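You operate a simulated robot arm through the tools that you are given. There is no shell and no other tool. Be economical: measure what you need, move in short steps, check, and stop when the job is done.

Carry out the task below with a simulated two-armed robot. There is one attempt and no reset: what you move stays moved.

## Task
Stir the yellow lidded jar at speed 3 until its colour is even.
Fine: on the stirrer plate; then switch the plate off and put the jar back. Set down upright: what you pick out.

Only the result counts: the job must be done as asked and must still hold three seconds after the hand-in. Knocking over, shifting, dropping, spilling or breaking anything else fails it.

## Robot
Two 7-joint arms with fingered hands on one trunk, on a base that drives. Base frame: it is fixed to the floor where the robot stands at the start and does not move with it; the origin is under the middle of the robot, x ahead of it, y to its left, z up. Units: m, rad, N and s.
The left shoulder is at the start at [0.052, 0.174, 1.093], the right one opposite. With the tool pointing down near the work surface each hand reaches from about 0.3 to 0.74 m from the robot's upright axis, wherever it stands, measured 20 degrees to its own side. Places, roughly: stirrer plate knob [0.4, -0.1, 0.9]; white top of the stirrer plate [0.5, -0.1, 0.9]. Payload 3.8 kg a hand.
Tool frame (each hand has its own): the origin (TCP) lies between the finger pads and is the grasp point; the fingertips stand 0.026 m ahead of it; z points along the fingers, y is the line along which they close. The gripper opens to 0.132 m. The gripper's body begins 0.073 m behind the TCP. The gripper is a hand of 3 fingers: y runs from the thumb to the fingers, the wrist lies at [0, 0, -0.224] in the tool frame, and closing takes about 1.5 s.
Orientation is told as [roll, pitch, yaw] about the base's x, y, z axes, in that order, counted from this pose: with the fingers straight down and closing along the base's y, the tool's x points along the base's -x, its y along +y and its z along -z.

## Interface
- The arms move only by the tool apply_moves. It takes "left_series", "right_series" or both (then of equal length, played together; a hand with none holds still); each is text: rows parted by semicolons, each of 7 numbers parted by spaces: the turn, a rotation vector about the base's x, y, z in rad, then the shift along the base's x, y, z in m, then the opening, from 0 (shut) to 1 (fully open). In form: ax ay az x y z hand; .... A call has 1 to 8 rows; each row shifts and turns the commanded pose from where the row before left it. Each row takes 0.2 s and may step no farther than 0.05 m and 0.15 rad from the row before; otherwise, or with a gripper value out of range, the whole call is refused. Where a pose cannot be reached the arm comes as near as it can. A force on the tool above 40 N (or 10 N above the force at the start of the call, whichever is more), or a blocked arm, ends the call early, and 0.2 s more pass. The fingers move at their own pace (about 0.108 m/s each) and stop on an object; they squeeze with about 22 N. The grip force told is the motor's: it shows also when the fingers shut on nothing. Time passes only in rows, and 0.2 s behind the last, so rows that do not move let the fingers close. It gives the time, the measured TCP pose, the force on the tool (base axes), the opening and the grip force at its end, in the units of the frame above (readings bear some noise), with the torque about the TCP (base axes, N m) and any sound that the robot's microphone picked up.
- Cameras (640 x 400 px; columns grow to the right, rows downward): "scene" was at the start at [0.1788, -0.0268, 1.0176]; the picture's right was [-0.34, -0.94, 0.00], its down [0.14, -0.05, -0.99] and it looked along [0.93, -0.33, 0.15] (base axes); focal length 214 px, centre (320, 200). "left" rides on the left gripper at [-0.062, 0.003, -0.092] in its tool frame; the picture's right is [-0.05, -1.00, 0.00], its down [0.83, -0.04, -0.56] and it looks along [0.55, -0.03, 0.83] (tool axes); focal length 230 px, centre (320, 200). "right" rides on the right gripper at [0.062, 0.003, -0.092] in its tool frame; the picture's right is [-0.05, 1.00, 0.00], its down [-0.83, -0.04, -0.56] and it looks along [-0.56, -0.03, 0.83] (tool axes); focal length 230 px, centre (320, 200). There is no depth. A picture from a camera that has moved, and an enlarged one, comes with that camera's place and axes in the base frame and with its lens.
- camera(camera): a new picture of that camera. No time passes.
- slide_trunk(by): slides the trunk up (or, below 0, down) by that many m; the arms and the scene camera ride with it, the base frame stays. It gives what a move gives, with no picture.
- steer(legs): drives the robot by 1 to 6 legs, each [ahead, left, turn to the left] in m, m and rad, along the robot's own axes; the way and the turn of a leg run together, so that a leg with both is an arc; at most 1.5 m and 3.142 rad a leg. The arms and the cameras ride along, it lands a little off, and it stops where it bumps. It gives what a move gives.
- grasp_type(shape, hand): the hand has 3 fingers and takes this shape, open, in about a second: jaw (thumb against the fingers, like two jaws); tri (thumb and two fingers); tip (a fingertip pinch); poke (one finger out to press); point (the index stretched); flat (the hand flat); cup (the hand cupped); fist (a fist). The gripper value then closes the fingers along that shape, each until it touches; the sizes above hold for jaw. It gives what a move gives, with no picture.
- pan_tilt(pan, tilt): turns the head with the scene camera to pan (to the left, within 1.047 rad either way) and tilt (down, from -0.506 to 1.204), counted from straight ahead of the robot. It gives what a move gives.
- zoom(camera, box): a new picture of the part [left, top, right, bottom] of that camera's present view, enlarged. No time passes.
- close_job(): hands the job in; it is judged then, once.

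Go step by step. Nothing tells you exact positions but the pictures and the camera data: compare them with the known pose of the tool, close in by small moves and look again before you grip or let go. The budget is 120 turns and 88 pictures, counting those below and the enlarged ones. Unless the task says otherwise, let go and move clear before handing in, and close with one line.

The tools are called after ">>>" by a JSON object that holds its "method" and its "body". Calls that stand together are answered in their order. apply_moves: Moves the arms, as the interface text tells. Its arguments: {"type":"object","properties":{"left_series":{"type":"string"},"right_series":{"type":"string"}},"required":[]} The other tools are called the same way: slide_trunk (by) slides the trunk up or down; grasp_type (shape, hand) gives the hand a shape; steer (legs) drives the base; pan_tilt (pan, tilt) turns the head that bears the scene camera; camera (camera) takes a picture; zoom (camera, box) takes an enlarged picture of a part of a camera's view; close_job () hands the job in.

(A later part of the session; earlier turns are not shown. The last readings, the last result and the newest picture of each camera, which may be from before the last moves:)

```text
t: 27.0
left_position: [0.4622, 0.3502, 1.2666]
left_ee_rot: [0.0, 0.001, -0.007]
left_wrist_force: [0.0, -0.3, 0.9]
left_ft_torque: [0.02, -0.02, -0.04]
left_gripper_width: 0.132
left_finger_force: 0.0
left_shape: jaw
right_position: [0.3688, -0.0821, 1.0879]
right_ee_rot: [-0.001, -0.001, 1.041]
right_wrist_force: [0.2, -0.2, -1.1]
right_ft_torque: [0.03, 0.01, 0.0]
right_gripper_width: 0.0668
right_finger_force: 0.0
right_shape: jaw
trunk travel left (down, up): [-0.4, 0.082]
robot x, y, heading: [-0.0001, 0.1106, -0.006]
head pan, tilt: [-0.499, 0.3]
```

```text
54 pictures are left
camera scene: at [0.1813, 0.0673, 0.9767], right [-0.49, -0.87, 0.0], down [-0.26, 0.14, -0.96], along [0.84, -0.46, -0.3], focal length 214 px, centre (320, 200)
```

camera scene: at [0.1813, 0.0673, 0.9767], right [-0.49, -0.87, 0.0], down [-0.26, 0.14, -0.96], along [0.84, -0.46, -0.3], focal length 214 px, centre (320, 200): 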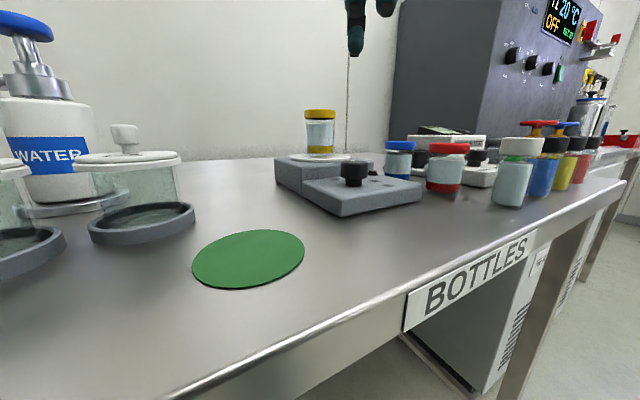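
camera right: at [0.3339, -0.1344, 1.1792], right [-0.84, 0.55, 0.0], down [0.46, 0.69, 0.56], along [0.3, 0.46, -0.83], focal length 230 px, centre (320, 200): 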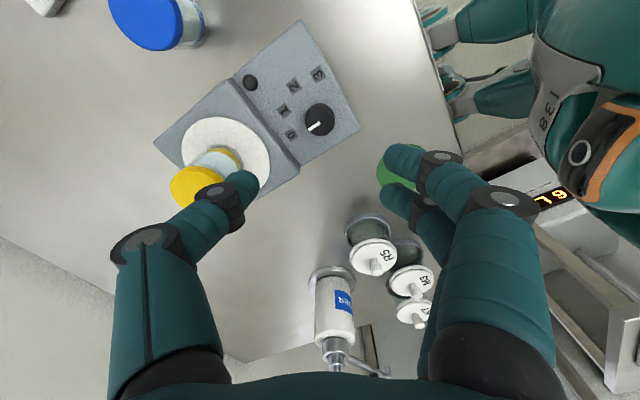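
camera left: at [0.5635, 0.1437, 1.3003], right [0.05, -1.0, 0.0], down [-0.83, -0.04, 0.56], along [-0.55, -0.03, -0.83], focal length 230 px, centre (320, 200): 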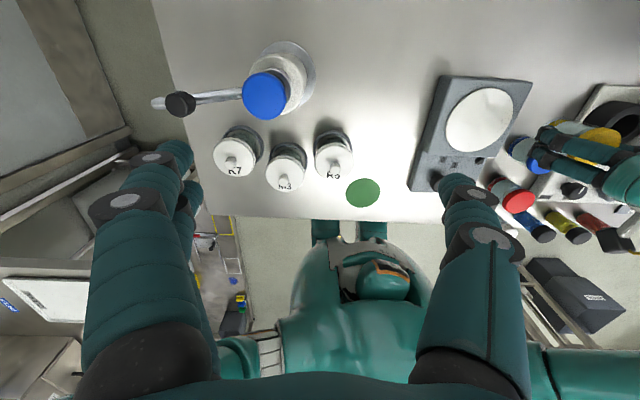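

Yaw +1.04 reached. The knob estimates to (0.368, -0.084). Narrow the hand, descend to just above the knob and check again.

>>> {"method": "apply_moves", "body": {"right_series": "0 0 0 0 0 0 0.4; 0 0 0 -0.001 -0.001 -0.035 0.4; 0 0 0 0 0 -0.035 0.4; 0 0 0 0 0 0 0.4"}}

>>> {"method": "camera", "body": {"camera": "right"}}

>>> {"method": "zoom", "body": {"camera": "scene", "box": [280, 70, 440, 220]}}

```text
t: 28.0
left_position: [0.4618, 0.3505, 1.2673]
left_ee_rot: [0.0, 0.001, -0.006]
left_wrist_force: [0.4, -0.2, 0.4]
left_ft_torque: [-0.02, -0.03, -0.01]
left_gripper_width: 0.1319
left_finger_force: 0.1
left_shape: jaw
right_position: [0.3689, -0.0807, 1.0188]
right_ee_rot: [0.0, -0.002, 1.041]
right_wrist_force: [-0.7, 0.0, -0.2]
right_ft_torque: [0.01, -0.02, -0.01]
right_gripper_width: 0.0534
right_finger_force: 0.1
right_shape: jaw
trunk travel left (down, up): [-0.4, 0.082]
robot x, y, heading: [-0.0001, 0.1156, -0.006]
head pan, tilt: [-0.499, 0.3]
```

```text
53 pictures are left
camera right: at [0.3343, -0.1337, 1.1092], right [-0.84, 0.55, 0.0], down [0.46, 0.69, 0.56], along [0.31, 0.46, -0.83], focal length 230 px, centre (320, 200)
```

right: 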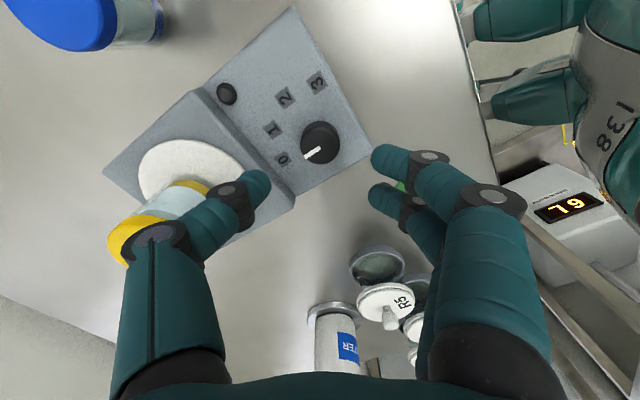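

```text
2.67 times, centred on (360, 145) of scene
camera zoom: at [0.1811, 0.0674, 0.9768], right [-0.49, -0.87, 0.0], down [-0.26, 0.14, -0.96], along [0.84, -0.46, -0.3], focal length 572 px, centre (213, 347)
```

zoom: 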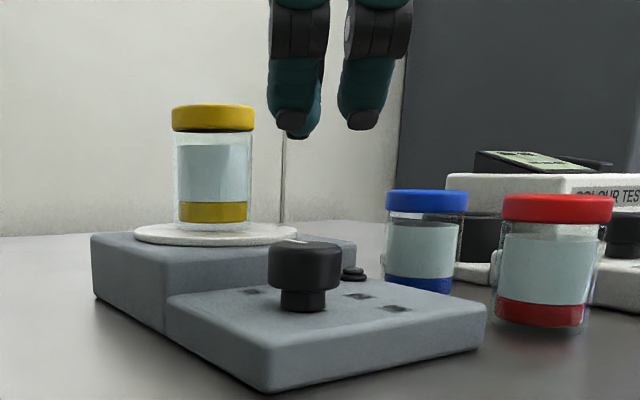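

Knob is at (0.367, -0.085); thumb clearance to the jar is fine. Descending around the knob.

>>> {"method": "apply_moves", "body": {"right_series": "0 0 0 -0.0015 -0.0035 -0.02 0.4; 0 0 0 0 0 -0.02 0.4; 0 0 0 0 0 0 0.4"}}

>>> {"method": "camera", "body": {"camera": "right"}}

>>> {"method": "zoom", "body": {"camera": "scene", "box": [280, 70, 440, 220]}}

```text
t: 28.8
left_position: [0.4623, 0.3492, 1.2674]
left_ee_rot: [-0.001, 0.0, -0.006]
left_wrist_force: [0.1, -0.3, 0.1]
left_ft_torque: [0.0, 0.0, 0.0]
left_gripper_width: 0.1323
left_finger_force: 0.1
left_shape: jaw
right_position: [0.3661, -0.0876, 0.9778]
right_ee_rot: [0.0, -0.003, 1.041]
right_wrist_force: [0.1, 0.9, 0.5]
right_ft_torque: [-0.01, -0.04, -0.02]
right_gripper_width: 0.0533
right_finger_force: 0.1
right_shape: jaw
trunk travel left (down, up): [-0.4, 0.082]
robot x, y, heading: [0.0022, 0.1132, -0.004]
head pan, tilt: [-0.499, 0.3]
```

```text
51 pictures are left
camera right: at [0.331, -0.1397, 1.0693], right [-0.84, 0.55, 0.0], down [0.46, 0.69, 0.56], along [0.31, 0.46, -0.83], focal length 230 px, centre (320, 200)
```

right: 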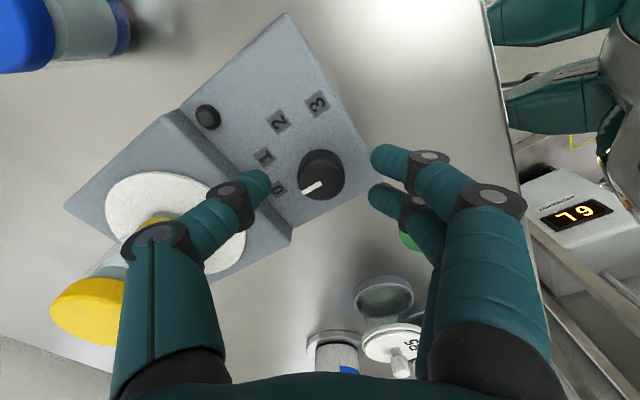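

```text
2.67 times, centred on (360, 145) of scene
camera zoom: at [0.1812, 0.0674, 0.9768], right [-0.49, -0.87, 0.0], down [-0.26, 0.14, -0.96], along [0.84, -0.46, -0.3], focal length 572 px, centre (213, 347)
```

zoom: 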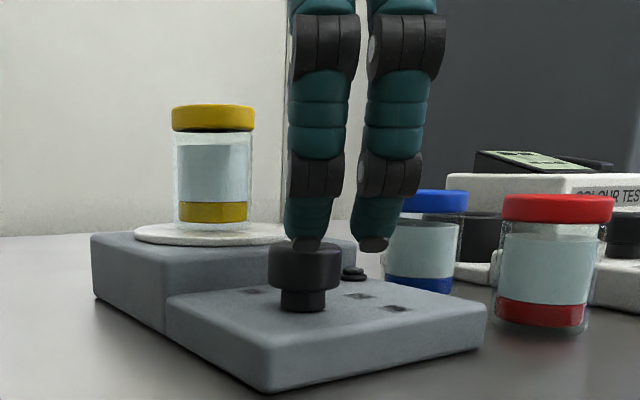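

Wrist view shows the knob between thumb and fingers within a few mm; scene view suggests a small shift back. Apply (+0.002, +0.0035), descend and check.

>>> {"method": "apply_moves", "body": {"right_series": "0 0 0 0.002 0.0035 0 0.4; 0 0 0 0 0 -0.013 0.4; 0 0 0 0 0 -0.013 0.4; 0 0 0 0 0 0 0.4"}}

>>> {"method": "camera", "body": {"camera": "right"}}

>>> {"method": "zoom", "body": {"camera": "scene", "box": [280, 70, 440, 220]}}

```text
t: 29.8
left_position: [0.4622, 0.3509, 1.2662]
left_ee_rot: [0.001, 0.0, -0.008]
left_wrist_force: [-0.3, -0.3, -0.6]
left_ft_torque: [-0.02, -0.01, -0.02]
left_gripper_width: 0.1318
left_finger_force: 0.1
left_shape: jaw
right_position: [0.369, -0.0837, 0.9529]
right_ee_rot: [0.0, -0.002, 1.041]
right_wrist_force: [0.3, 0.2, -0.2]
right_ft_torque: [0.05, -0.02, 0.0]
right_gripper_width: 0.0531
right_finger_force: 0.1
right_shape: jaw
trunk travel left (down, up): [-0.4, 0.082]
robot x, y, heading: [0.0028, 0.11, -0.007]
head pan, tilt: [-0.499, 0.3]
```

```text
49 pictures are left
camera right: at [0.3327, -0.1364, 1.0445], right [-0.84, 0.55, 0.0], down [0.46, 0.69, 0.56], along [0.31, 0.46, -0.83], focal length 230 px, centre (320, 200)
```

right: 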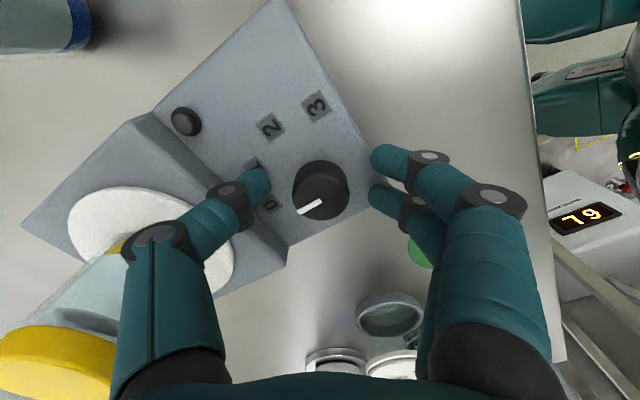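

```text
2.67 times, centred on (360, 145) of scene
camera zoom: at [0.1812, 0.0674, 0.9768], right [-0.49, -0.87, 0.0], down [-0.26, 0.14, -0.96], along [0.84, -0.46, -0.3], focal length 572 px, centre (213, 347)
```

zoom: 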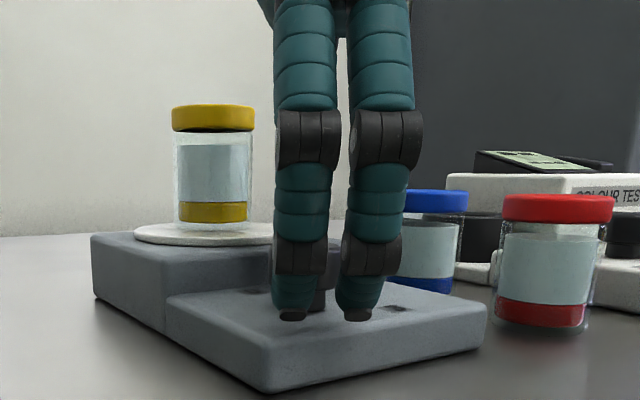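

Aligned: knob sits between the thumb and two fingers, tips just above the panel. Closing on the knob.

>>> {"method": "apply_moves", "body": {"right_series": "0 0 0 0.0005 0.001 0 0.3; 0 0 0 0 0 0 0.2; 0 0 0 0 0 0 0.1; 0 0 0 0 0 0 0.0; 0 0 0 0 0 0 0.0; 0 0 0 0 0 0 0.0"}}

>>> {"method": "camera", "body": {"camera": "right"}}

```text
t: 31.2
left_position: [0.4621, 0.3501, 1.267]
left_ee_rot: [0.001, 0.0, -0.007]
left_wrist_force: [0.0, 0.0, 0.3]
left_ft_torque: [-0.04, -0.03, -0.02]
left_gripper_width: 0.1317
left_finger_force: 0.0
left_shape: jaw
right_position: [0.3681, -0.0843, 0.9518]
right_ee_rot: [0.0, -0.001, 1.039]
right_wrist_force: [-0.6, -1.2, -2.5]
right_ft_torque: [-0.03, 0.03, -0.04]
right_gripper_width: 0.0204
right_finger_force: 21.6
right_shape: jaw
trunk travel left (down, up): [-0.4, 0.082]
robot x, y, heading: [0.0028, 0.1133, -0.0]
head pan, tilt: [-0.499, 0.3]
```

```text
47 pictures are left
camera right: at [0.3337, -0.1361, 1.0444], right [-0.83, 0.55, 0.0], down [0.46, 0.69, 0.56], along [0.31, 0.46, -0.83], focal length 230 px, centre (320, 200)
```

right: 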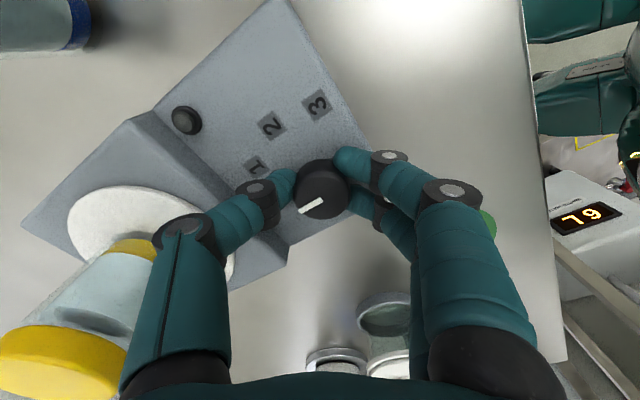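

Grip is good with negligible side force. Rotate −0.7 rad (one detent) and check the pointer.

>>> {"method": "apply_moves", "body": {"right_series": "0 0 -0.14 0 0 0 0; 0 0 -0.14 0 0 0 0; 0 0 -0.14 0 0 0 0; 0 0 -0.14 0 0 0 0; 0 0 -0.14 0 0 0 0; 0 0 0 0 0 0 0"}}

>>> {"method": "camera", "body": {"camera": "right"}}

>>> {"method": "zoom", "body": {"camera": "scene", "box": [260, 80, 420, 230]}}

```text
t: 32.6
left_position: [0.4608, 0.3497, 1.2672]
left_ee_rot: [0.001, -0.001, -0.006]
left_wrist_force: [-0.3, -1.0, 0.7]
left_ft_torque: [-0.01, 0.02, -0.01]
left_gripper_width: 0.1319
left_finger_force: 0.1
left_shape: jaw
right_position: [0.3684, -0.0832, 0.9528]
right_ee_rot: [0.0, -0.001, 0.338]
right_wrist_force: [-9.4, -3.1, 5.3]
right_ft_torque: [-0.06, 0.15, -0.02]
right_gripper_width: 0.0204
right_finger_force: 22.3
right_shape: jaw
trunk travel left (down, up): [-0.4, 0.082]
robot x, y, heading: [0.0029, 0.1094, -0.01]
head pan, tilt: [-0.499, 0.3]
```

```text
46 pictures are left
camera right: at [0.3074, -0.101, 1.044], right [-0.28, 0.96, 0.0], down [0.8, 0.23, 0.56], along [0.53, 0.16, -0.83], focal length 230 px, centre (320, 200)
```

right: 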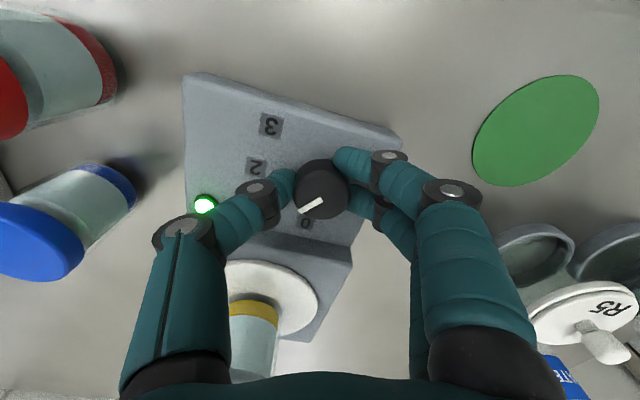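

```text
2.67 times, centred on (340, 155) of scene
camera zoom: at [0.1802, 0.0671, 0.9769], right [-0.49, -0.87, 0.0], down [-0.26, 0.14, -0.96], along [0.84, -0.46, -0.29], focal length 572 px, centre (267, 320)
```

zoom: 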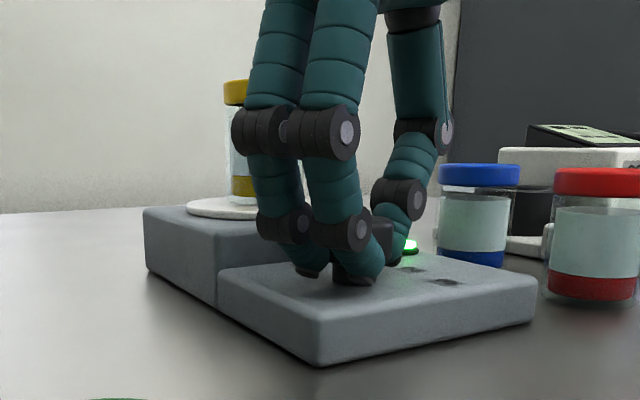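

It works: the LED is lit green and the pointer follows the hand. Continue toward 3.

>>> {"method": "apply_moves", "body": {"right_series": "0 0 -0.14 -0.001 0 0 0; 0 0 -0.14 0 0 0 0; 0 0 -0.14 0 0 0 0; 0 0 -0.14 0 0 0 0; 0 0 -0.14 0 0 0 0; 0 0 0 0 0 0 0"}}

>>> {"method": "apply_moves", "body": {"right_series": "0 0 -0.14 0 0 0 0; 0 0 -0.14 0 0 0 0; 0 0 -0.14 0 0 0 0; 0 0 -0.14 0 0 0 0; 0 0 -0.135 0 0 0 0; 0 0 0 0 0 0 0"}}

>>> {"method": "camera", "body": {"camera": "right"}}

>>> {"method": "camera", "body": {"camera": "scene"}}

```text
t: 34.0
left_position: [0.4606, 0.3509, 1.2669]
left_ee_rot: [-0.002, -0.002, -0.007]
left_wrist_force: [1.2, 0.4, -1.0]
left_ft_torque: [-0.02, 0.0, 0.01]
left_gripper_width: 0.1319
left_finger_force: 0.0
left_shape: jaw
right_position: [0.3666, -0.0812, 0.9537]
right_ee_rot: [-0.001, 0.0, -0.362]
right_wrist_force: [-12.4, 6.4, -0.4]
right_ft_torque: [0.13, 0.2, 0.01]
right_gripper_width: 0.0203
right_finger_force: 22.2
right_shape: jaw
trunk travel left (down, up): [-0.4, 0.082]
robot x, y, heading: [0.0014, 0.1117, -0.008]
head pan, tilt: [-0.499, 0.3]
```

```text
t: 35.4
left_position: [0.4639, 0.35, 1.2676]
left_ee_rot: [-0.001, -0.001, -0.006]
left_wrist_force: [-0.7, -0.3, -0.4]
left_ft_torque: [0.02, 0.03, 0.02]
left_gripper_width: 0.1317
left_finger_force: 0.0
left_shape: jaw
right_position: [0.3929, -0.2203, 0.9938]
right_ee_rot: [0.003, 0.013, -1.048]
right_wrist_force: [-0.3, 0.8, 0.3]
right_ft_torque: [-0.02, -0.01, -0.02]
right_gripper_width: 0.0114
right_finger_force: 21.8
right_shape: jaw
right hand out of reach, approached as far as the arm can: row 1, 2, 3, 4, 5
trunk travel left (down, up): [-0.4, 0.082]
robot x, y, heading: [0.0003, 0.1152, -0.006]
head pan, tilt: [-0.499, 0.3]
```

```text
44 pictures are left
camera right: at [0.3649, -0.1659, 1.0858], right [0.89, 0.45, 0.0], down [0.38, -0.75, 0.55], along [0.25, -0.48, -0.84], focal length 230 px, centre (320, 200)
```

right: 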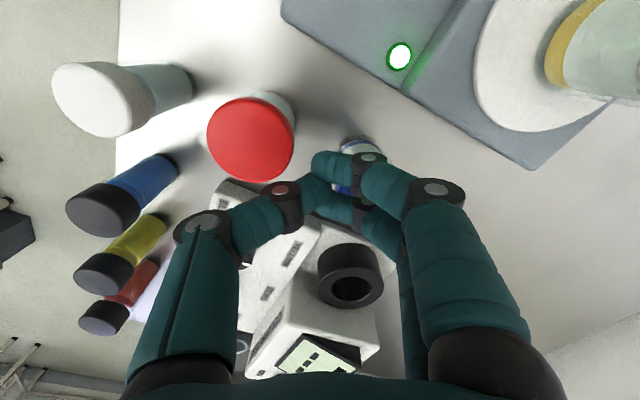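

```text
43 pictures are left
camera scene: at [0.1814, 0.0677, 0.9767], right [-0.49, -0.87, 0.0], down [-0.26, 0.14, -0.96], along [0.84, -0.46, -0.3], focal length 214 px, centre (320, 200)
```

scene: 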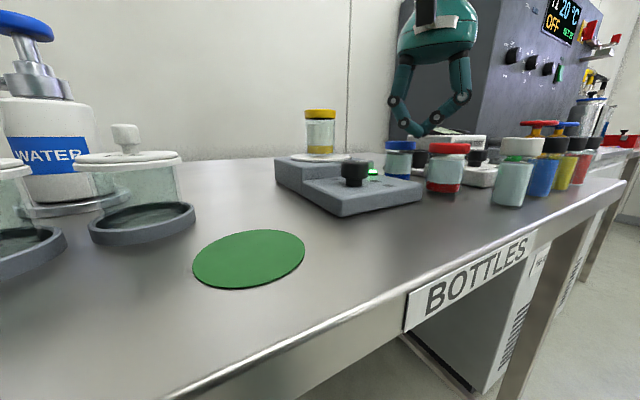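

The arm hit a wrist limit and slid off the knob to a spot above the blue jar; nothing appears knocked. I'll raise straight up at once and inspect.

>>> {"method": "apply_moves", "body": {"right_series": "0 0 0 0 0 0.03 0; 0 0 0 0 0 0.04 0; 0 0 0 0 0 0.03 0; 0 0 0 0 0 0 0"}}

>>> {"method": "camera", "body": {"camera": "right"}}

>>> {"method": "zoom", "body": {"camera": "scene", "box": [260, 90, 500, 240]}}

```text
t: 36.4
left_position: [0.4617, 0.3506, 1.2662]
left_ee_rot: [0.0, 0.001, -0.007]
left_wrist_force: [-0.7, 0.2, 1.4]
left_ft_torque: [0.02, -0.03, 0.01]
left_gripper_width: 0.1319
left_finger_force: 0.0
left_shape: jaw
right_position: [0.3931, -0.2179, 1.096]
right_ee_rot: [0.001, 0.001, -1.053]
right_wrist_force: [0.1, 0.5, -0.4]
right_ft_torque: [-0.02, -0.01, 0.02]
right_gripper_width: 0.0111
right_finger_force: 21.9
right_shape: jaw
trunk travel left (down, up): [-0.4, 0.082]
robot x, y, heading: [-0.0003, 0.1116, -0.008]
head pan, tilt: [-0.499, 0.3]
```

```text
42 pictures are left
camera right: at [0.3649, -0.1631, 1.1858], right [0.89, 0.45, 0.0], down [0.37, -0.74, 0.56], along [0.25, -0.5, -0.83], focal length 230 px, centre (320, 200)
```

right: 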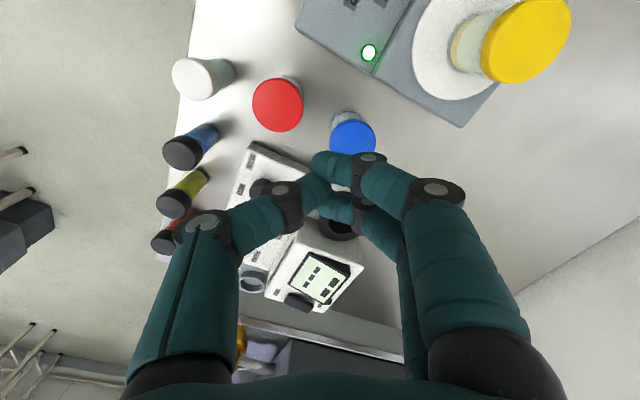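

```text
2.67 times, centred on (380, 165) of scene
camera zoom: at [0.1814, 0.0673, 0.9767], right [-0.49, -0.87, 0.0], down [-0.26, 0.14, -0.96], along [0.84, -0.46, -0.3], focal length 572 px, centre (160, 293)
```

zoom: 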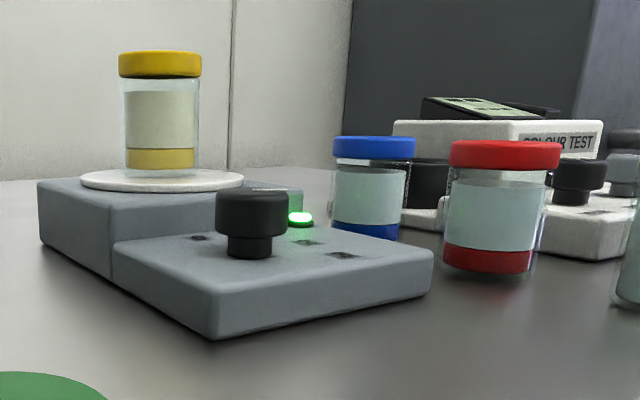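

Nothing was displaced (blue and red jars sit at the same pixels), and stirring is under way at an intermediate speed. I'll rotate the wrist back to positive yaw and regrip to finish the turn.

>>> {"method": "apply_moves", "body": {"right_series": "0 0 0.15 0 0 0 0.4; 0 0 0.15 0 0 0 0.4; 0 0 0.15 0 0 0 0.4; 0 0 0.15 0 0 0 0.4; 0 0 0.15 0 0 0 0.4; 0 0 0.15 0 0 0 0.4; 0 0 0.15 0 0 0 0.4; 0 0 0.15 0 0 0 0.4"}}

>>> {"method": "apply_moves", "body": {"right_series": "0 0 0.14 -0.006 0.033 0 0.4; 0 0 0.14 -0.006 0.033 0 0.4; 0 0 0.14 -0.006 0.033 0 0.4; 0 0 0.13 -0.007 0.034 0 0.4; 0 0 0 0 0 0 0.4"}}

>>> {"method": "camera", "body": {"camera": "right"}}

```text
t: 38.2
left_position: [0.4612, 0.3501, 1.2676]
left_ee_rot: [0.0, 0.0, -0.007]
left_wrist_force: [0.7, -0.5, 0.3]
left_ft_torque: [0.02, 0.0, 0.01]
left_gripper_width: 0.1319
left_finger_force: 0.0
left_shape: jaw
right_position: [0.3937, -0.2212, 1.0937]
right_ee_rot: [0.0, -0.004, 0.15]
right_wrist_force: [-0.5, 0.3, 1.4]
right_ft_torque: [-0.01, -0.01, 0.03]
right_gripper_width: 0.0525
right_finger_force: 0.0
right_shape: jaw
trunk travel left (down, up): [-0.4, 0.082]
robot x, y, heading: [0.0023, 0.1124, -0.011]
head pan, tilt: [-0.499, 0.3]
```

```text
t: 39.4
left_position: [0.4614, 0.3491, 1.2669]
left_ee_rot: [0.001, 0.001, -0.007]
left_wrist_force: [-0.3, 0.8, -0.5]
left_ft_torque: [-0.02, -0.02, 0.05]
left_gripper_width: 0.132
left_finger_force: 0.1
left_shape: jaw
right_position: [0.3685, -0.0879, 1.0948]
right_ee_rot: [0.001, -0.001, 0.696]
right_wrist_force: [-0.5, -0.1, 0.0]
right_ft_torque: [0.0, -0.03, -0.01]
right_gripper_width: 0.0522
right_finger_force: 0.1
right_shape: jaw
trunk travel left (down, up): [-0.4, 0.082]
robot x, y, heading: [0.005, 0.1089, -0.003]
head pan, tilt: [-0.499, 0.3]
```

```text
40 pictures are left
camera right: at [0.3178, -0.1252, 1.1857], right [-0.6, 0.8, 0.0], down [0.66, 0.5, 0.56], along [0.44, 0.33, -0.83], focal length 230 px, centre (320, 200)
```

right: 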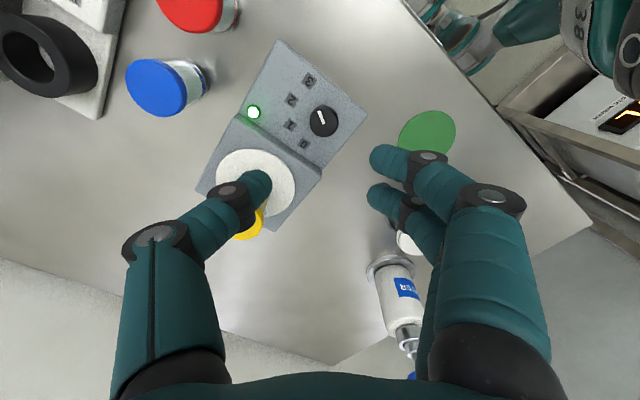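

>>> {"method": "zoom", "body": {"camera": "right", "box": [260, 50, 380, 170]}}

>>> {"method": "zoom", "body": {"camera": "scene", "box": [280, 90, 400, 200]}}

```text
3.33 times, centred on (320, 110) of right
camera zoom: at [0.3178, -0.1252, 1.1857], right [-0.6, 0.8, 0.0], down [0.66, 0.5, 0.56], along [0.44, 0.33, -0.83], focal length 767 px, centre (320, 500)
```

zoom: 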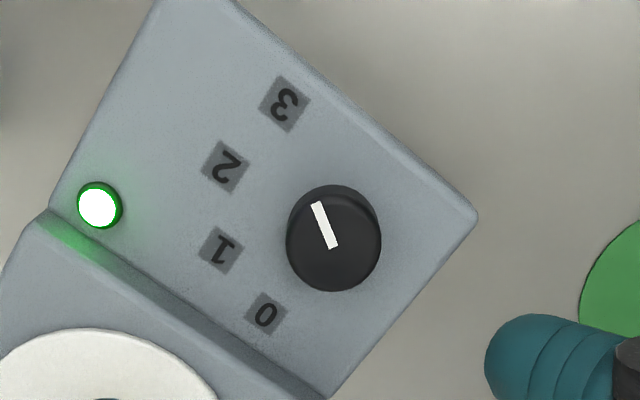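

```text
3.64 times, centred on (340, 145) of scene
camera zoom: at [0.1811, 0.067, 0.9768], right [-0.49, -0.87, 0.0], down [-0.26, 0.14, -0.96], along [0.84, -0.46, -0.3], focal length 780 px, centre (247, 400)
```

zoom: 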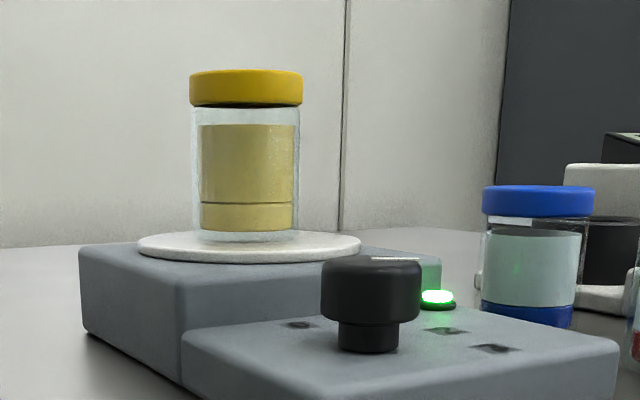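

The pointer already sits on 3 (about −122° from 0), so the turn did complete. The jar is nearly mixed; I'll wait and watch.

>>> {"method": "apply_moves", "body": {"right_series": "0 0 0 0 0 0 0.4; 0 0 0 0 0 0 0.4; 0 0 0 0 0 0 0.4; 0 0 0 0 0 0 0.4; 0 0 0 0 0 0 0.4; 0 0 0 0 0 0 0.4; 0 0 0 0 0 0 0.4; 0 0 0 0 0 0 0.4"}}

>>> {"method": "apply_moves", "body": {"right_series": "0 0 0 0 0 0 0.4; 0 0 0 0 0 0 0.4; 0 0 0 0 0 0 0.4; 0 0 0 0 0 0 0.4; 0 0 0 0 0 0 0.4; 0 0 0 0 0 0 0.4; 0 0 0 0 0 0 0.4; 0 0 0 0 0 0 0.4"}}

>>> {"method": "zoom", "body": {"camera": "scene", "box": [290, 100, 350, 160]}}

```text
t: 41.2
left_position: [0.4621, 0.3497, 1.2665]
left_ee_rot: [0.001, 0.001, -0.008]
left_wrist_force: [-0.3, 0.9, 0.4]
left_ft_torque: [0.03, 0.0, 0.0]
left_gripper_width: 0.1318
left_finger_force: 0.1
left_shape: jaw
right_position: [0.3684, -0.0882, 1.0938]
right_ee_rot: [0.0, -0.002, 0.696]
right_wrist_force: [0.3, 0.6, -1.0]
right_ft_torque: [-0.01, 0.0, 0.0]
right_gripper_width: 0.0524
right_finger_force: 0.1
right_shape: jaw
trunk travel left (down, up): [-0.4, 0.082]
robot x, y, heading: [0.0029, 0.1116, -0.015]
head pan, tilt: [-0.499, 0.3]
```

```text
t: 43.0
left_position: [0.4615, 0.3503, 1.2674]
left_ee_rot: [-0.001, -0.001, -0.008]
left_wrist_force: [-0.2, -0.5, -0.1]
left_ft_torque: [-0.01, 0.0, 0.01]
left_gripper_width: 0.1319
left_finger_force: 0.1
left_shape: jaw
right_position: [0.3695, -0.0883, 1.0947]
right_ee_rot: [0.0, -0.003, 0.695]
right_wrist_force: [-0.4, 0.2, -0.1]
right_ft_torque: [0.01, -0.03, -0.01]
right_gripper_width: 0.0522
right_finger_force: 0.1
right_shape: jaw
trunk travel left (down, up): [-0.4, 0.082]
robot x, y, heading: [-0.0013, 0.1126, -0.01]
head pan, tilt: [-0.499, 0.3]
```

```text
6.67 times, centred on (320, 130) of scene
camera zoom: at [0.1813, 0.0673, 0.9767], right [-0.49, -0.87, 0.0], down [-0.26, 0.14, -0.96], along [0.84, -0.46, -0.3], focal length 1430 px, centre (320, 667)
```

zoom: 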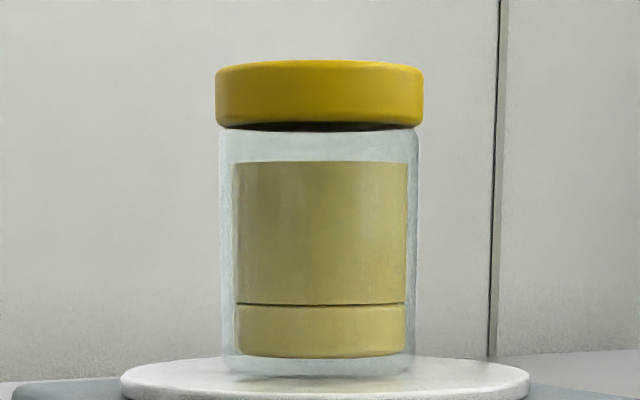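

Almost even. While it keeps stirring I'll turn the wrist to about −0.1 rad above the knob, ready for turning back in two strokes.

>>> {"method": "apply_moves", "body": {"right_series": "0 0 -0.133 0 0 0 0.4; 0 0 -0.133 0 0 0 0.4; 0 0 -0.133 0 0 0 0.4; 0 0 -0.133 0 0 0 0.4; 0 0 -0.133 0 0 0 0.4; 0 0 -0.135 0 0 0 0.4; 0 0 0 0 0 0 0.4; 0 0 0 0 0 0 0.4"}}

>>> {"method": "apply_moves", "body": {"right_series": "0 0 0 0 0 0 0.4; 0 0 0 0 0 0 0.4; 0 0 0 0 0 0 0.4; 0 0 0 0 0 0 0.4; 0 0 0 0 0 0 0.4; 0 0 0 0 0 0 0.4; 0 0 0 0 0 0 0.4; 0 0 0 0 0 0 0.4"}}

>>> {"method": "zoom", "body": {"camera": "scene", "box": [290, 100, 350, 160]}}

>>> {"method": "camera", "body": {"camera": "right"}}

```text
t: 44.8
left_position: [0.4632, 0.3502, 1.2661]
left_ee_rot: [0.0, 0.001, -0.006]
left_wrist_force: [-0.7, -0.4, 0.2]
left_ft_torque: [-0.01, 0.02, 0.0]
left_gripper_width: 0.1316
left_finger_force: 0.1
left_shape: jaw
right_position: [0.3688, -0.0868, 1.0934]
right_ee_rot: [-0.001, -0.001, -0.107]
right_wrist_force: [-0.3, -1.3, -0.4]
right_ft_torque: [0.01, 0.03, -0.01]
right_gripper_width: 0.0525
right_finger_force: 0.1
right_shape: jaw
trunk travel left (down, up): [-0.4, 0.082]
robot x, y, heading: [0.0001, 0.1127, -0.006]
head pan, tilt: [-0.499, 0.3]
```

```text
t: 46.6
left_position: [0.4621, 0.3499, 1.2671]
left_ee_rot: [0.001, 0.0, -0.007]
left_wrist_force: [0.5, -0.5, 0.2]
left_ft_torque: [0.01, -0.02, 0.01]
left_gripper_width: 0.1319
left_finger_force: 0.0
left_shape: jaw
right_position: [0.3682, -0.088, 1.093]
right_ee_rot: [0.0, -0.004, -0.105]
right_wrist_force: [0.6, -0.5, 0.7]
right_ft_torque: [-0.02, 0.01, -0.02]
right_gripper_width: 0.0522
right_finger_force: 0.0
right_shape: jaw
trunk travel left (down, up): [-0.4, 0.082]
robot x, y, heading: [0.0037, 0.1123, -0.005]
head pan, tilt: [-0.499, 0.3]
```

```text
6.67 times, centred on (320, 130) of scene
camera zoom: at [0.1813, 0.0673, 0.9767], right [-0.49, -0.87, 0.0], down [-0.26, 0.14, -0.96], along [0.84, -0.46, -0.3], focal length 1430 px, centre (320, 667)
```

zoom: 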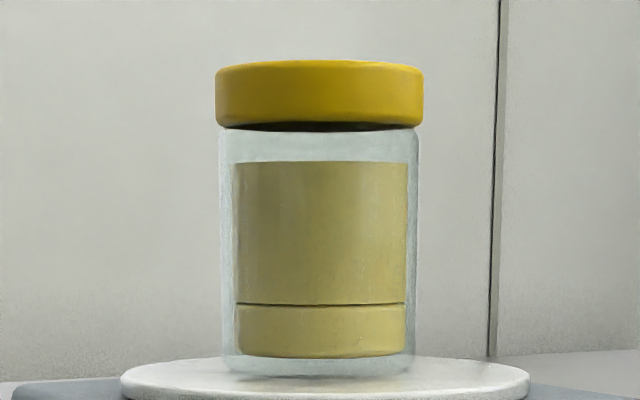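

```text
35 pictures are left
camera right: at [0.3064, -0.0778, 1.1847], right [0.16, 0.99, 0.0], down [0.82, -0.13, 0.56], along [0.55, -0.09, -0.83], focal length 230 px, centre (320, 200)
```

right: 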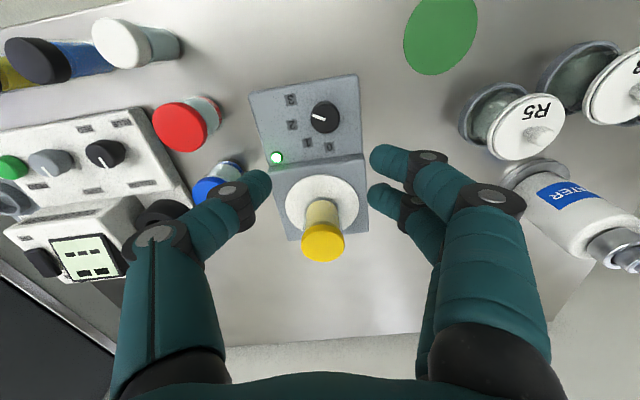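

Colour is steady and even. A quick zoom to confirm the pointer at 3 and locate the knob.

>>> {"method": "zoom", "body": {"camera": "right", "box": [260, 70, 380, 170]}}

```text
4.00 times, centred on (320, 120) of right
camera zoom: at [0.3064, -0.0778, 1.1847], right [0.16, 0.99, 0.0], down [0.82, -0.13, 0.56], along [0.55, -0.09, -0.83], focal length 920 px, centre (320, 520)
```

zoom: 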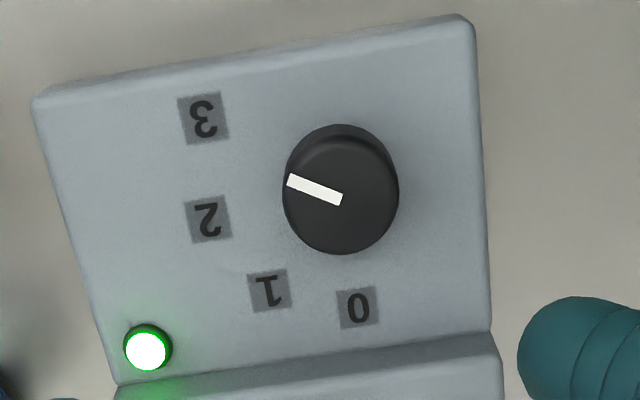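

Confirmed at 3. Now descend on the knob (target 0.368, -0.084, 0.952).

>>> {"method": "apply_moves", "body": {"right_series": "0 0 0 0 0.0035 -0.04 0.4; 0 0 0 0 0 -0.04 0.4; 0 0 0 0 0 -0.03 0.4; 0 0 0 0 0 0 0.4"}}

>>> {"method": "camera", "body": {"camera": "right"}}

```text
t: 47.6
left_position: [0.4624, 0.3497, 1.2664]
left_ee_rot: [0.001, 0.001, -0.006]
left_wrist_force: [0.1, 0.6, -0.3]
left_ft_torque: [-0.02, 0.04, 0.03]
left_gripper_width: 0.1318
left_finger_force: 0.0
left_shape: jaw
right_position: [0.3703, -0.0839, 0.9833]
right_ee_rot: [-0.001, -0.002, -0.105]
right_wrist_force: [0.7, -1.3, 0.2]
right_ft_torque: [0.01, 0.01, -0.03]
right_gripper_width: 0.0527
right_finger_force: 0.1
right_shape: jaw
trunk travel left (down, up): [-0.4, 0.082]
robot x, y, heading: [0.0033, 0.1111, -0.011]
head pan, tilt: [-0.499, 0.3]
```

```text
33 pictures are left
camera right: at [0.3088, -0.0748, 1.074], right [0.16, 0.99, 0.0], down [0.82, -0.13, 0.56], along [0.55, -0.09, -0.83], focal length 230 px, centre (320, 200)
```

right: 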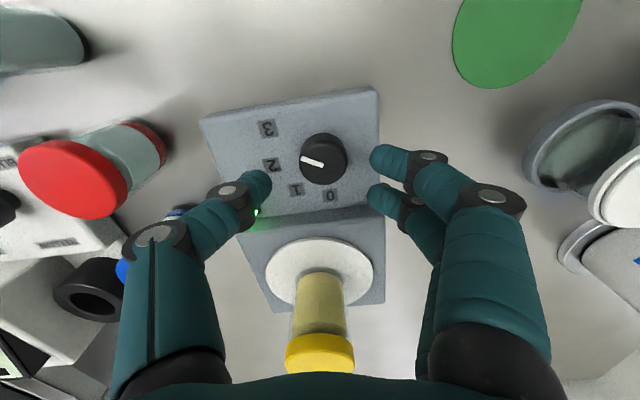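

Slight x correction, final descent and close.

>>> {"method": "apply_moves", "body": {"right_series": "0 0 0 -0.002 0 -0.015 0.4; 0 0 0 0 0 -0.015 0.4; 0 0 0 0 0 0 0.3; 0 0 0 0 0 0 0.15; 0 0 0 0 0 0 0; 0 0 0 0 0 0 0; 0 0 0 0 0 0 0"}}

>>> {"method": "camera", "body": {"camera": "right"}}

```text
t: 49.2
left_position: [0.4623, 0.3495, 1.2675]
left_ee_rot: [0.001, 0.001, -0.008]
left_wrist_force: [-0.4, 0.5, -0.2]
left_ft_torque: [0.0, 0.03, -0.03]
left_gripper_width: 0.1324
left_finger_force: 0.1
left_shape: jaw
right_position: [0.3667, -0.0844, 0.9533]
right_ee_rot: [0.001, -0.001, -0.104]
right_wrist_force: [-2.0, 0.8, -4.2]
right_ft_torque: [0.03, 0.02, 0.02]
right_gripper_width: 0.0204
right_finger_force: 22.4
right_shape: jaw
trunk travel left (down, up): [-0.4, 0.082]
robot x, y, heading: [0.0009, 0.1122, -0.006]
head pan, tilt: [-0.499, 0.3]
```

```text
32 pictures are left
camera right: at [0.3054, -0.0747, 1.0447], right [0.16, 0.99, 0.0], down [0.82, -0.13, 0.56], along [0.55, -0.09, -0.83], focal length 230 px, centre (320, 200)
```

right: 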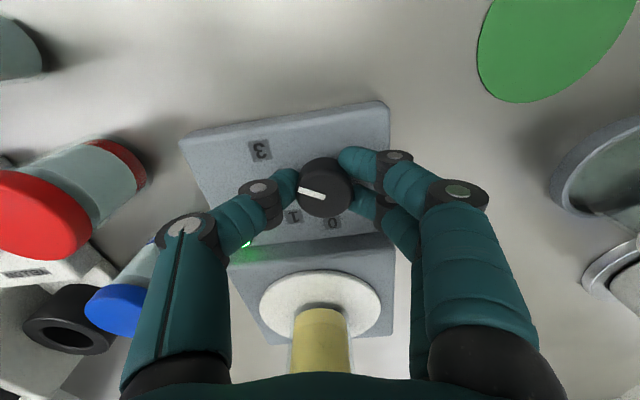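

Gripped well. First stroke: +1.12 rad.

>>> {"method": "apply_moves", "body": {"right_series": "0 0 0.14 0 0 0 0; 0 0 0.14 0 0 0 0; 0 0 0.14 0 0 0 0; 0 0 0.14 0 0 0 0; 0 0 0 0 0 0 0"}}

>>> {"method": "apply_moves", "body": {"right_series": "0 0 0.14 0 0 0 0; 0 0 0.14 0 0 0 0; 0 0 0.14 0 0 0 0; 0 0 0.14 0 0 0 0; 0 0 0 0 0 0 0"}}

>>> {"method": "camera", "body": {"camera": "right"}}

```text
t: 50.4
left_position: [0.4621, 0.3484, 1.2665]
left_ee_rot: [0.0, -0.002, -0.008]
left_wrist_force: [0.7, 0.4, 0.4]
left_ft_torque: [0.0, 0.01, 0.01]
left_gripper_width: 0.1319
left_finger_force: 0.1
left_shape: jaw
right_position: [0.3683, -0.0831, 0.9535]
right_ee_rot: [0.0, -0.002, 0.458]
right_wrist_force: [8.1, -4.8, 0.5]
right_ft_torque: [-0.11, -0.15, 0.0]
right_gripper_width: 0.0204
right_finger_force: 22.5
right_shape: jaw
trunk travel left (down, up): [-0.4, 0.082]
robot x, y, heading: [0.0012, 0.1098, -0.007]
head pan, tilt: [-0.499, 0.3]
```

```text
t: 51.6
left_position: [0.4628, 0.3489, 1.2662]
left_ee_rot: [0.0, 0.0, -0.008]
left_wrist_force: [-0.3, -0.2, -0.3]
left_ft_torque: [-0.04, 0.0, 0.0]
left_gripper_width: 0.1319
left_finger_force: 0.1
left_shape: jaw
right_position: [0.3677, -0.0839, 0.9537]
right_ee_rot: [0.001, -0.001, 1.016]
right_wrist_force: [11.1, -0.8, -0.4]
right_ft_torque: [-0.03, -0.25, -0.03]
right_gripper_width: 0.0199
right_finger_force: 21.4
right_shape: jaw
trunk travel left (down, up): [-0.4, 0.082]
robot x, y, heading: [0.0018, 0.1156, -0.014]
head pan, tilt: [-0.499, 0.3]
```

```text
31 pictures are left
camera right: at [0.3319, -0.1346, 1.0445], right [-0.82, 0.57, 0.0], down [0.47, 0.68, 0.56], along [0.32, 0.46, -0.83], focal length 230 px, centre (320, 200)
```

right: 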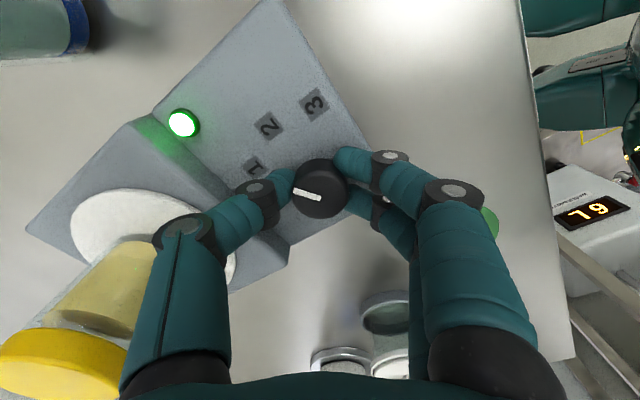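

Now just past 1 on the way down. Release, lift, rotate back and regrip for the second stroke.

>>> {"method": "apply_moves", "body": {"right_series": "0 0 0 0 0 0 0.2; 0 0 0 0 0 0 0.4; 0 0 0 0 0 0 0.4; 0 0 0 0 0 0.035 0.4; 0 0 0 0 0 0.035 0.4; 0 0 -0.14 0 0 0 0.4; 0 0 -0.14 0 0 0 0.4; 0 0 -0.14 0 0 0 0.4"}}

>>> {"method": "apply_moves", "body": {"right_series": "0 0 -0.14 0 0 0 0.4; 0 0 -0.14 0 0 0 0.4; 0 0 -0.14 0 0 0 0.4; 0 0 -0.14 0 0 0 0.4; 0 0 0 0 0 -0.02 0.4; 0 0 0 0 0 -0.02 0.4; 0 0 0 0 0 0 0.4"}}

>>> {"method": "camera", "body": {"camera": "right"}}

```text
t: 53.4
left_position: [0.4618, 0.3501, 1.2661]
left_ee_rot: [0.0, -0.001, -0.007]
left_wrist_force: [0.1, -0.1, -0.2]
left_ft_torque: [0.06, -0.02, 0.02]
left_gripper_width: 0.132
left_finger_force: 0.2
left_shape: jaw
right_position: [0.3661, -0.0839, 1.0233]
right_ee_rot: [0.0, 0.0, 0.59]
right_wrist_force: [-0.1, -1.1, 0.3]
right_ft_torque: [-0.01, 0.0, 0.02]
right_gripper_width: 0.0524
right_finger_force: 0.0
right_shape: jaw
trunk travel left (down, up): [-0.4, 0.082]
robot x, y, heading: [0.0035, 0.1098, -0.01]
head pan, tilt: [-0.499, 0.3]
```

```text
t: 55.0
left_position: [0.4629, 0.3496, 1.2665]
left_ee_rot: [0.0, 0.0, -0.006]
left_wrist_force: [0.0, -0.2, -0.1]
left_ft_torque: [0.0, -0.01, 0.01]
left_gripper_width: 0.1318
left_finger_force: 0.1
left_shape: jaw
right_position: [0.3645, -0.0846, 0.9824]
right_ee_rot: [0.0, -0.002, 0.036]
right_wrist_force: [-0.1, -0.5, 0.1]
right_ft_torque: [0.01, 0.02, 0.01]
right_gripper_width: 0.052
right_finger_force: 0.1
right_shape: jaw
trunk travel left (down, up): [-0.4, 0.082]
robot x, y, heading: [-0.0029, 0.1147, -0.008]
head pan, tilt: [-0.499, 0.3]
```

```text
30 pictures are left
camera right: at [0.3024, -0.0839, 1.0739], right [0.02, 1.0, 0.0], down [0.83, -0.01, 0.56], along [0.56, -0.01, -0.83], focal length 230 px, centre (320, 200)
```

right: 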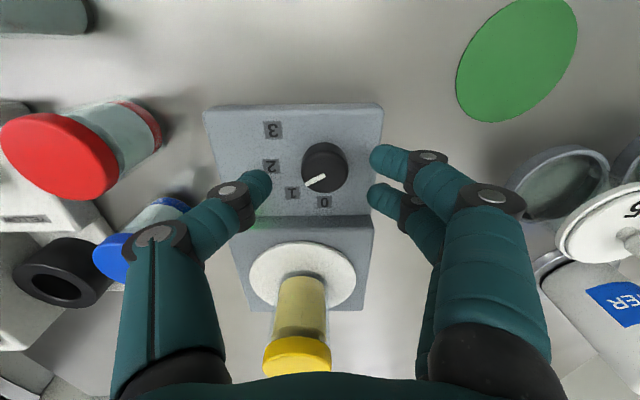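

Regrip here and make the second stroke, pausing to check near 0.

>>> {"method": "apply_moves", "body": {"right_series": "0 0 0 0.002 0.0015 -0.015 0.4; 0 0 0 0 0 -0.015 0.4; 0 0 0 0 0 0 0.3; 0 0 0 0 0 0 0.15; 0 0 0 0 0 0 0; 0 0 0 0 0 0 0; 0 0 0 0 0 0 0"}}

>>> {"method": "apply_moves", "body": {"right_series": "0 0 0.14 0 0 0 0; 0 0 0.14 0 0 0 0; 0 0 0.14 0 0 0 0; 0 0 0.14 0 0 0 0; 0 0 0.14 0 0 0 0; 0 0 0 0 0 0 0"}}

>>> {"method": "camera", "body": {"camera": "right"}}

```text
t: 56.6
left_position: [0.4633, 0.3506, 1.2652]
left_ee_rot: [0.001, 0.0, -0.006]
left_wrist_force: [1.1, -0.1, 0.2]
left_ft_torque: [0.0, 0.02, 0.02]
left_gripper_width: 0.1318
left_finger_force: 0.0
left_shape: jaw
right_position: [0.3674, -0.083, 0.9528]
right_ee_rot: [-0.001, 0.0, 0.037]
right_wrist_force: [-2.4, -0.7, -2.1]
right_ft_torque: [0.02, 0.02, 0.01]
right_gripper_width: 0.0201
right_finger_force: 21.7
right_shape: jaw
trunk travel left (down, up): [-0.4, 0.082]
robot x, y, heading: [0.0023, 0.1099, -0.003]
head pan, tilt: [-0.499, 0.3]
```

```text
t: 58.0
left_position: [0.4622, 0.3484, 1.2676]
left_ee_rot: [-0.001, 0.0, -0.007]
left_wrist_force: [-0.3, -0.6, 1.0]
left_ft_torque: [0.0, 0.0, 0.01]
left_gripper_width: 0.1317
left_finger_force: 0.1
left_shape: jaw
right_position: [0.3678, -0.0842, 0.9524]
right_ee_rot: [-0.001, -0.001, 0.738]
right_wrist_force: [-4.8, -7.6, -7.8]
right_ft_torque: [-0.09, 0.1, 0.04]
right_gripper_width: 0.0199
right_finger_force: 22.5
right_shape: jaw
trunk travel left (down, up): [-0.4, 0.082]
robot x, y, heading: [0.0034, 0.1096, -0.006]
head pan, tilt: [-0.499, 0.3]
```

```text
29 pictures are left
camera right: at [0.319, -0.1228, 1.0438], right [-0.63, 0.77, 0.0], down [0.64, 0.53, 0.55], along [0.43, 0.35, -0.83], focal length 230 px, centre (320, 200)
```

right: 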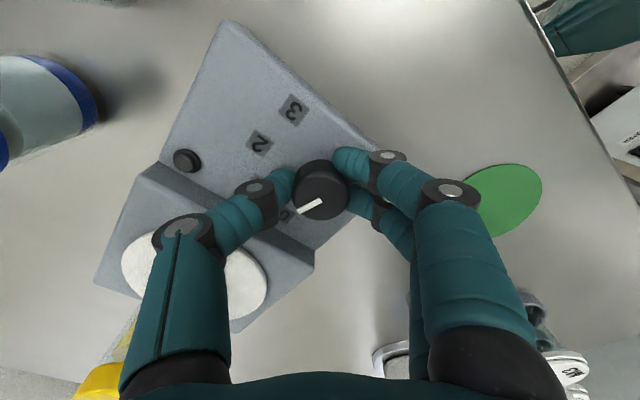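

LED is off; the pointer is still ~18° short of 0. A bit more.

>>> {"method": "apply_moves", "body": {"right_series": "0 0 0.1 0 0 0 0; 0 0 0.1 0 0 0 0; 0 0 0.1 0 0 0 0; 0 0 0 0 0 0 0"}}

>>> {"method": "zoom", "body": {"camera": "right", "box": [240, 120, 400, 240]}}

```text
t: 59.0
left_position: [0.4614, 0.3468, 1.2671]
left_ee_rot: [0.002, -0.001, -0.006]
left_wrist_force: [-0.9, -0.3, -0.3]
left_ft_torque: [0.02, 0.02, 0.0]
left_gripper_width: 0.1319
left_finger_force: 0.1
left_shape: jaw
right_position: [0.3674, -0.0836, 0.9523]
right_ee_rot: [-0.001, -0.001, 1.034]
right_wrist_force: [-3.8, -13.1, -7.6]
right_ft_torque: [-0.24, 0.05, 0.02]
right_gripper_width: 0.0198
right_finger_force: 22.1
right_shape: jaw
trunk travel left (down, up): [-0.4, 0.082]
robot x, y, heading: [0.0012, 0.1103, -0.008]
head pan, tilt: [-0.499, 0.3]
```

```text
3.33 times, centred on (320, 180) of right
camera zoom: at [0.333, -0.1354, 1.0436], right [-0.83, 0.55, 0.0], down [0.46, 0.69, 0.56], along [0.31, 0.46, -0.83], focal length 767 px, centre (320, 267)
```

zoom: 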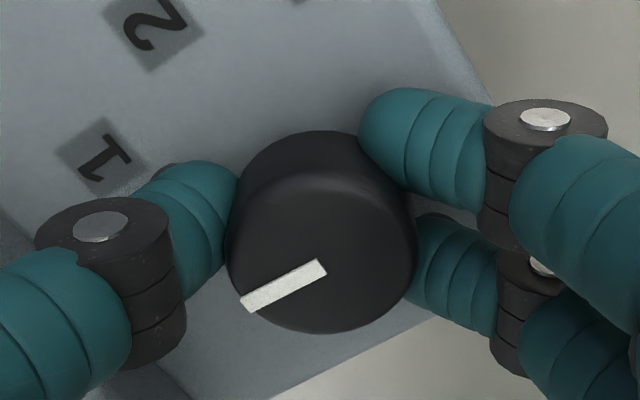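

Pointer at 0 within ~3°, LED off. Release, rise, and rotate the wrist back toward zero.

>>> {"method": "apply_moves", "body": {"right_series": "0 0 0 0 0 0 0.2; 0 0 0 0 0 0 0.4; 0 0 0 0 0 0 0.4; 0 0 0 0 0 0.035 0.4; 0 0 0 0 0 0.045 0.4; 0 0 0 0 0 0.05 0.4; 0 0 -0.15 0 0 0 0.5; 0 0 -0.15 0 0 0 0.55"}}

>>> {"method": "apply_moves", "body": {"right_series": "0 0 -0.15 0 0 0 0.55; 0 0 -0.15 0 0 0 0.55; 0 0 -0.15 0 0 0 0.55; 0 0 -0.15 0 0 0 0.55; 0 0 -0.14 0 0 0 0.55; 0 0 0 0 0 0 0.55"}}

>>> {"method": "camera", "body": {"camera": "right"}}

>>> {"method": "zoom", "body": {"camera": "scene", "box": [260, 80, 420, 200]}}

```text
t: 60.8
left_position: [0.4622, 0.3496, 1.2674]
left_ee_rot: [0.0, 0.0, -0.008]
left_wrist_force: [-0.4, -0.1, -0.4]
left_ft_torque: [0.01, 0.01, -0.02]
left_gripper_width: 0.132
left_finger_force: 0.1
left_shape: jaw
right_position: [0.3703, -0.0835, 1.081]
right_ee_rot: [0.0, -0.004, 0.734]
right_wrist_force: [-0.4, 0.4, -0.2]
right_ft_torque: [0.0, -0.02, 0.02]
right_gripper_width: 0.072
right_finger_force: 0.0
right_shape: jaw
trunk travel left (down, up): [-0.4, 0.082]
robot x, y, heading: [0.0024, 0.1131, -0.004]
head pan, tilt: [-0.499, 0.3]
```

```text
t: 62.2
left_position: [0.4626, 0.3496, 1.268]
left_ee_rot: [0.002, 0.0, -0.007]
left_wrist_force: [-0.6, -0.1, 0.0]
left_ft_torque: [0.02, 0.0, -0.02]
left_gripper_width: 0.1318
left_finger_force: 0.1
left_shape: jaw
right_position: [0.3686, -0.081, 1.0828]
right_ee_rot: [0.0, 0.0, -0.007]
right_wrist_force: [-0.9, -0.2, -0.6]
right_ft_torque: [-0.02, 0.01, 0.02]
right_gripper_width: 0.0719
right_finger_force: 0.0
right_shape: jaw
trunk travel left (down, up): [-0.4, 0.082]
robot x, y, heading: [0.0017, 0.1106, -0.006]
head pan, tilt: [-0.499, 0.3]
```

```text
27 pictures are left
camera right: at [0.3061, -0.0787, 1.174], right [0.06, 1.0, 0.0], down [0.83, -0.05, 0.56], along [0.55, -0.03, -0.83], focal length 230 px, centre (320, 200)
```

right: 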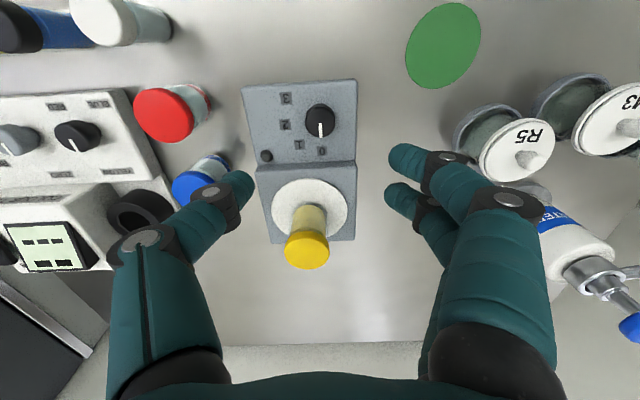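

```text
3.33 times, centred on (340, 140) of scene
camera zoom: at [0.1813, 0.0673, 0.9767], right [-0.49, -0.87, 0.0], down [-0.26, 0.14, -0.96], along [0.84, -0.46, -0.3], focal length 715 px, centre (253, 400)
```

zoom: 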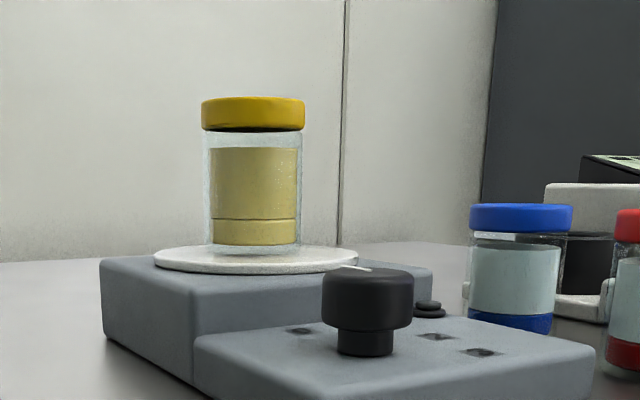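

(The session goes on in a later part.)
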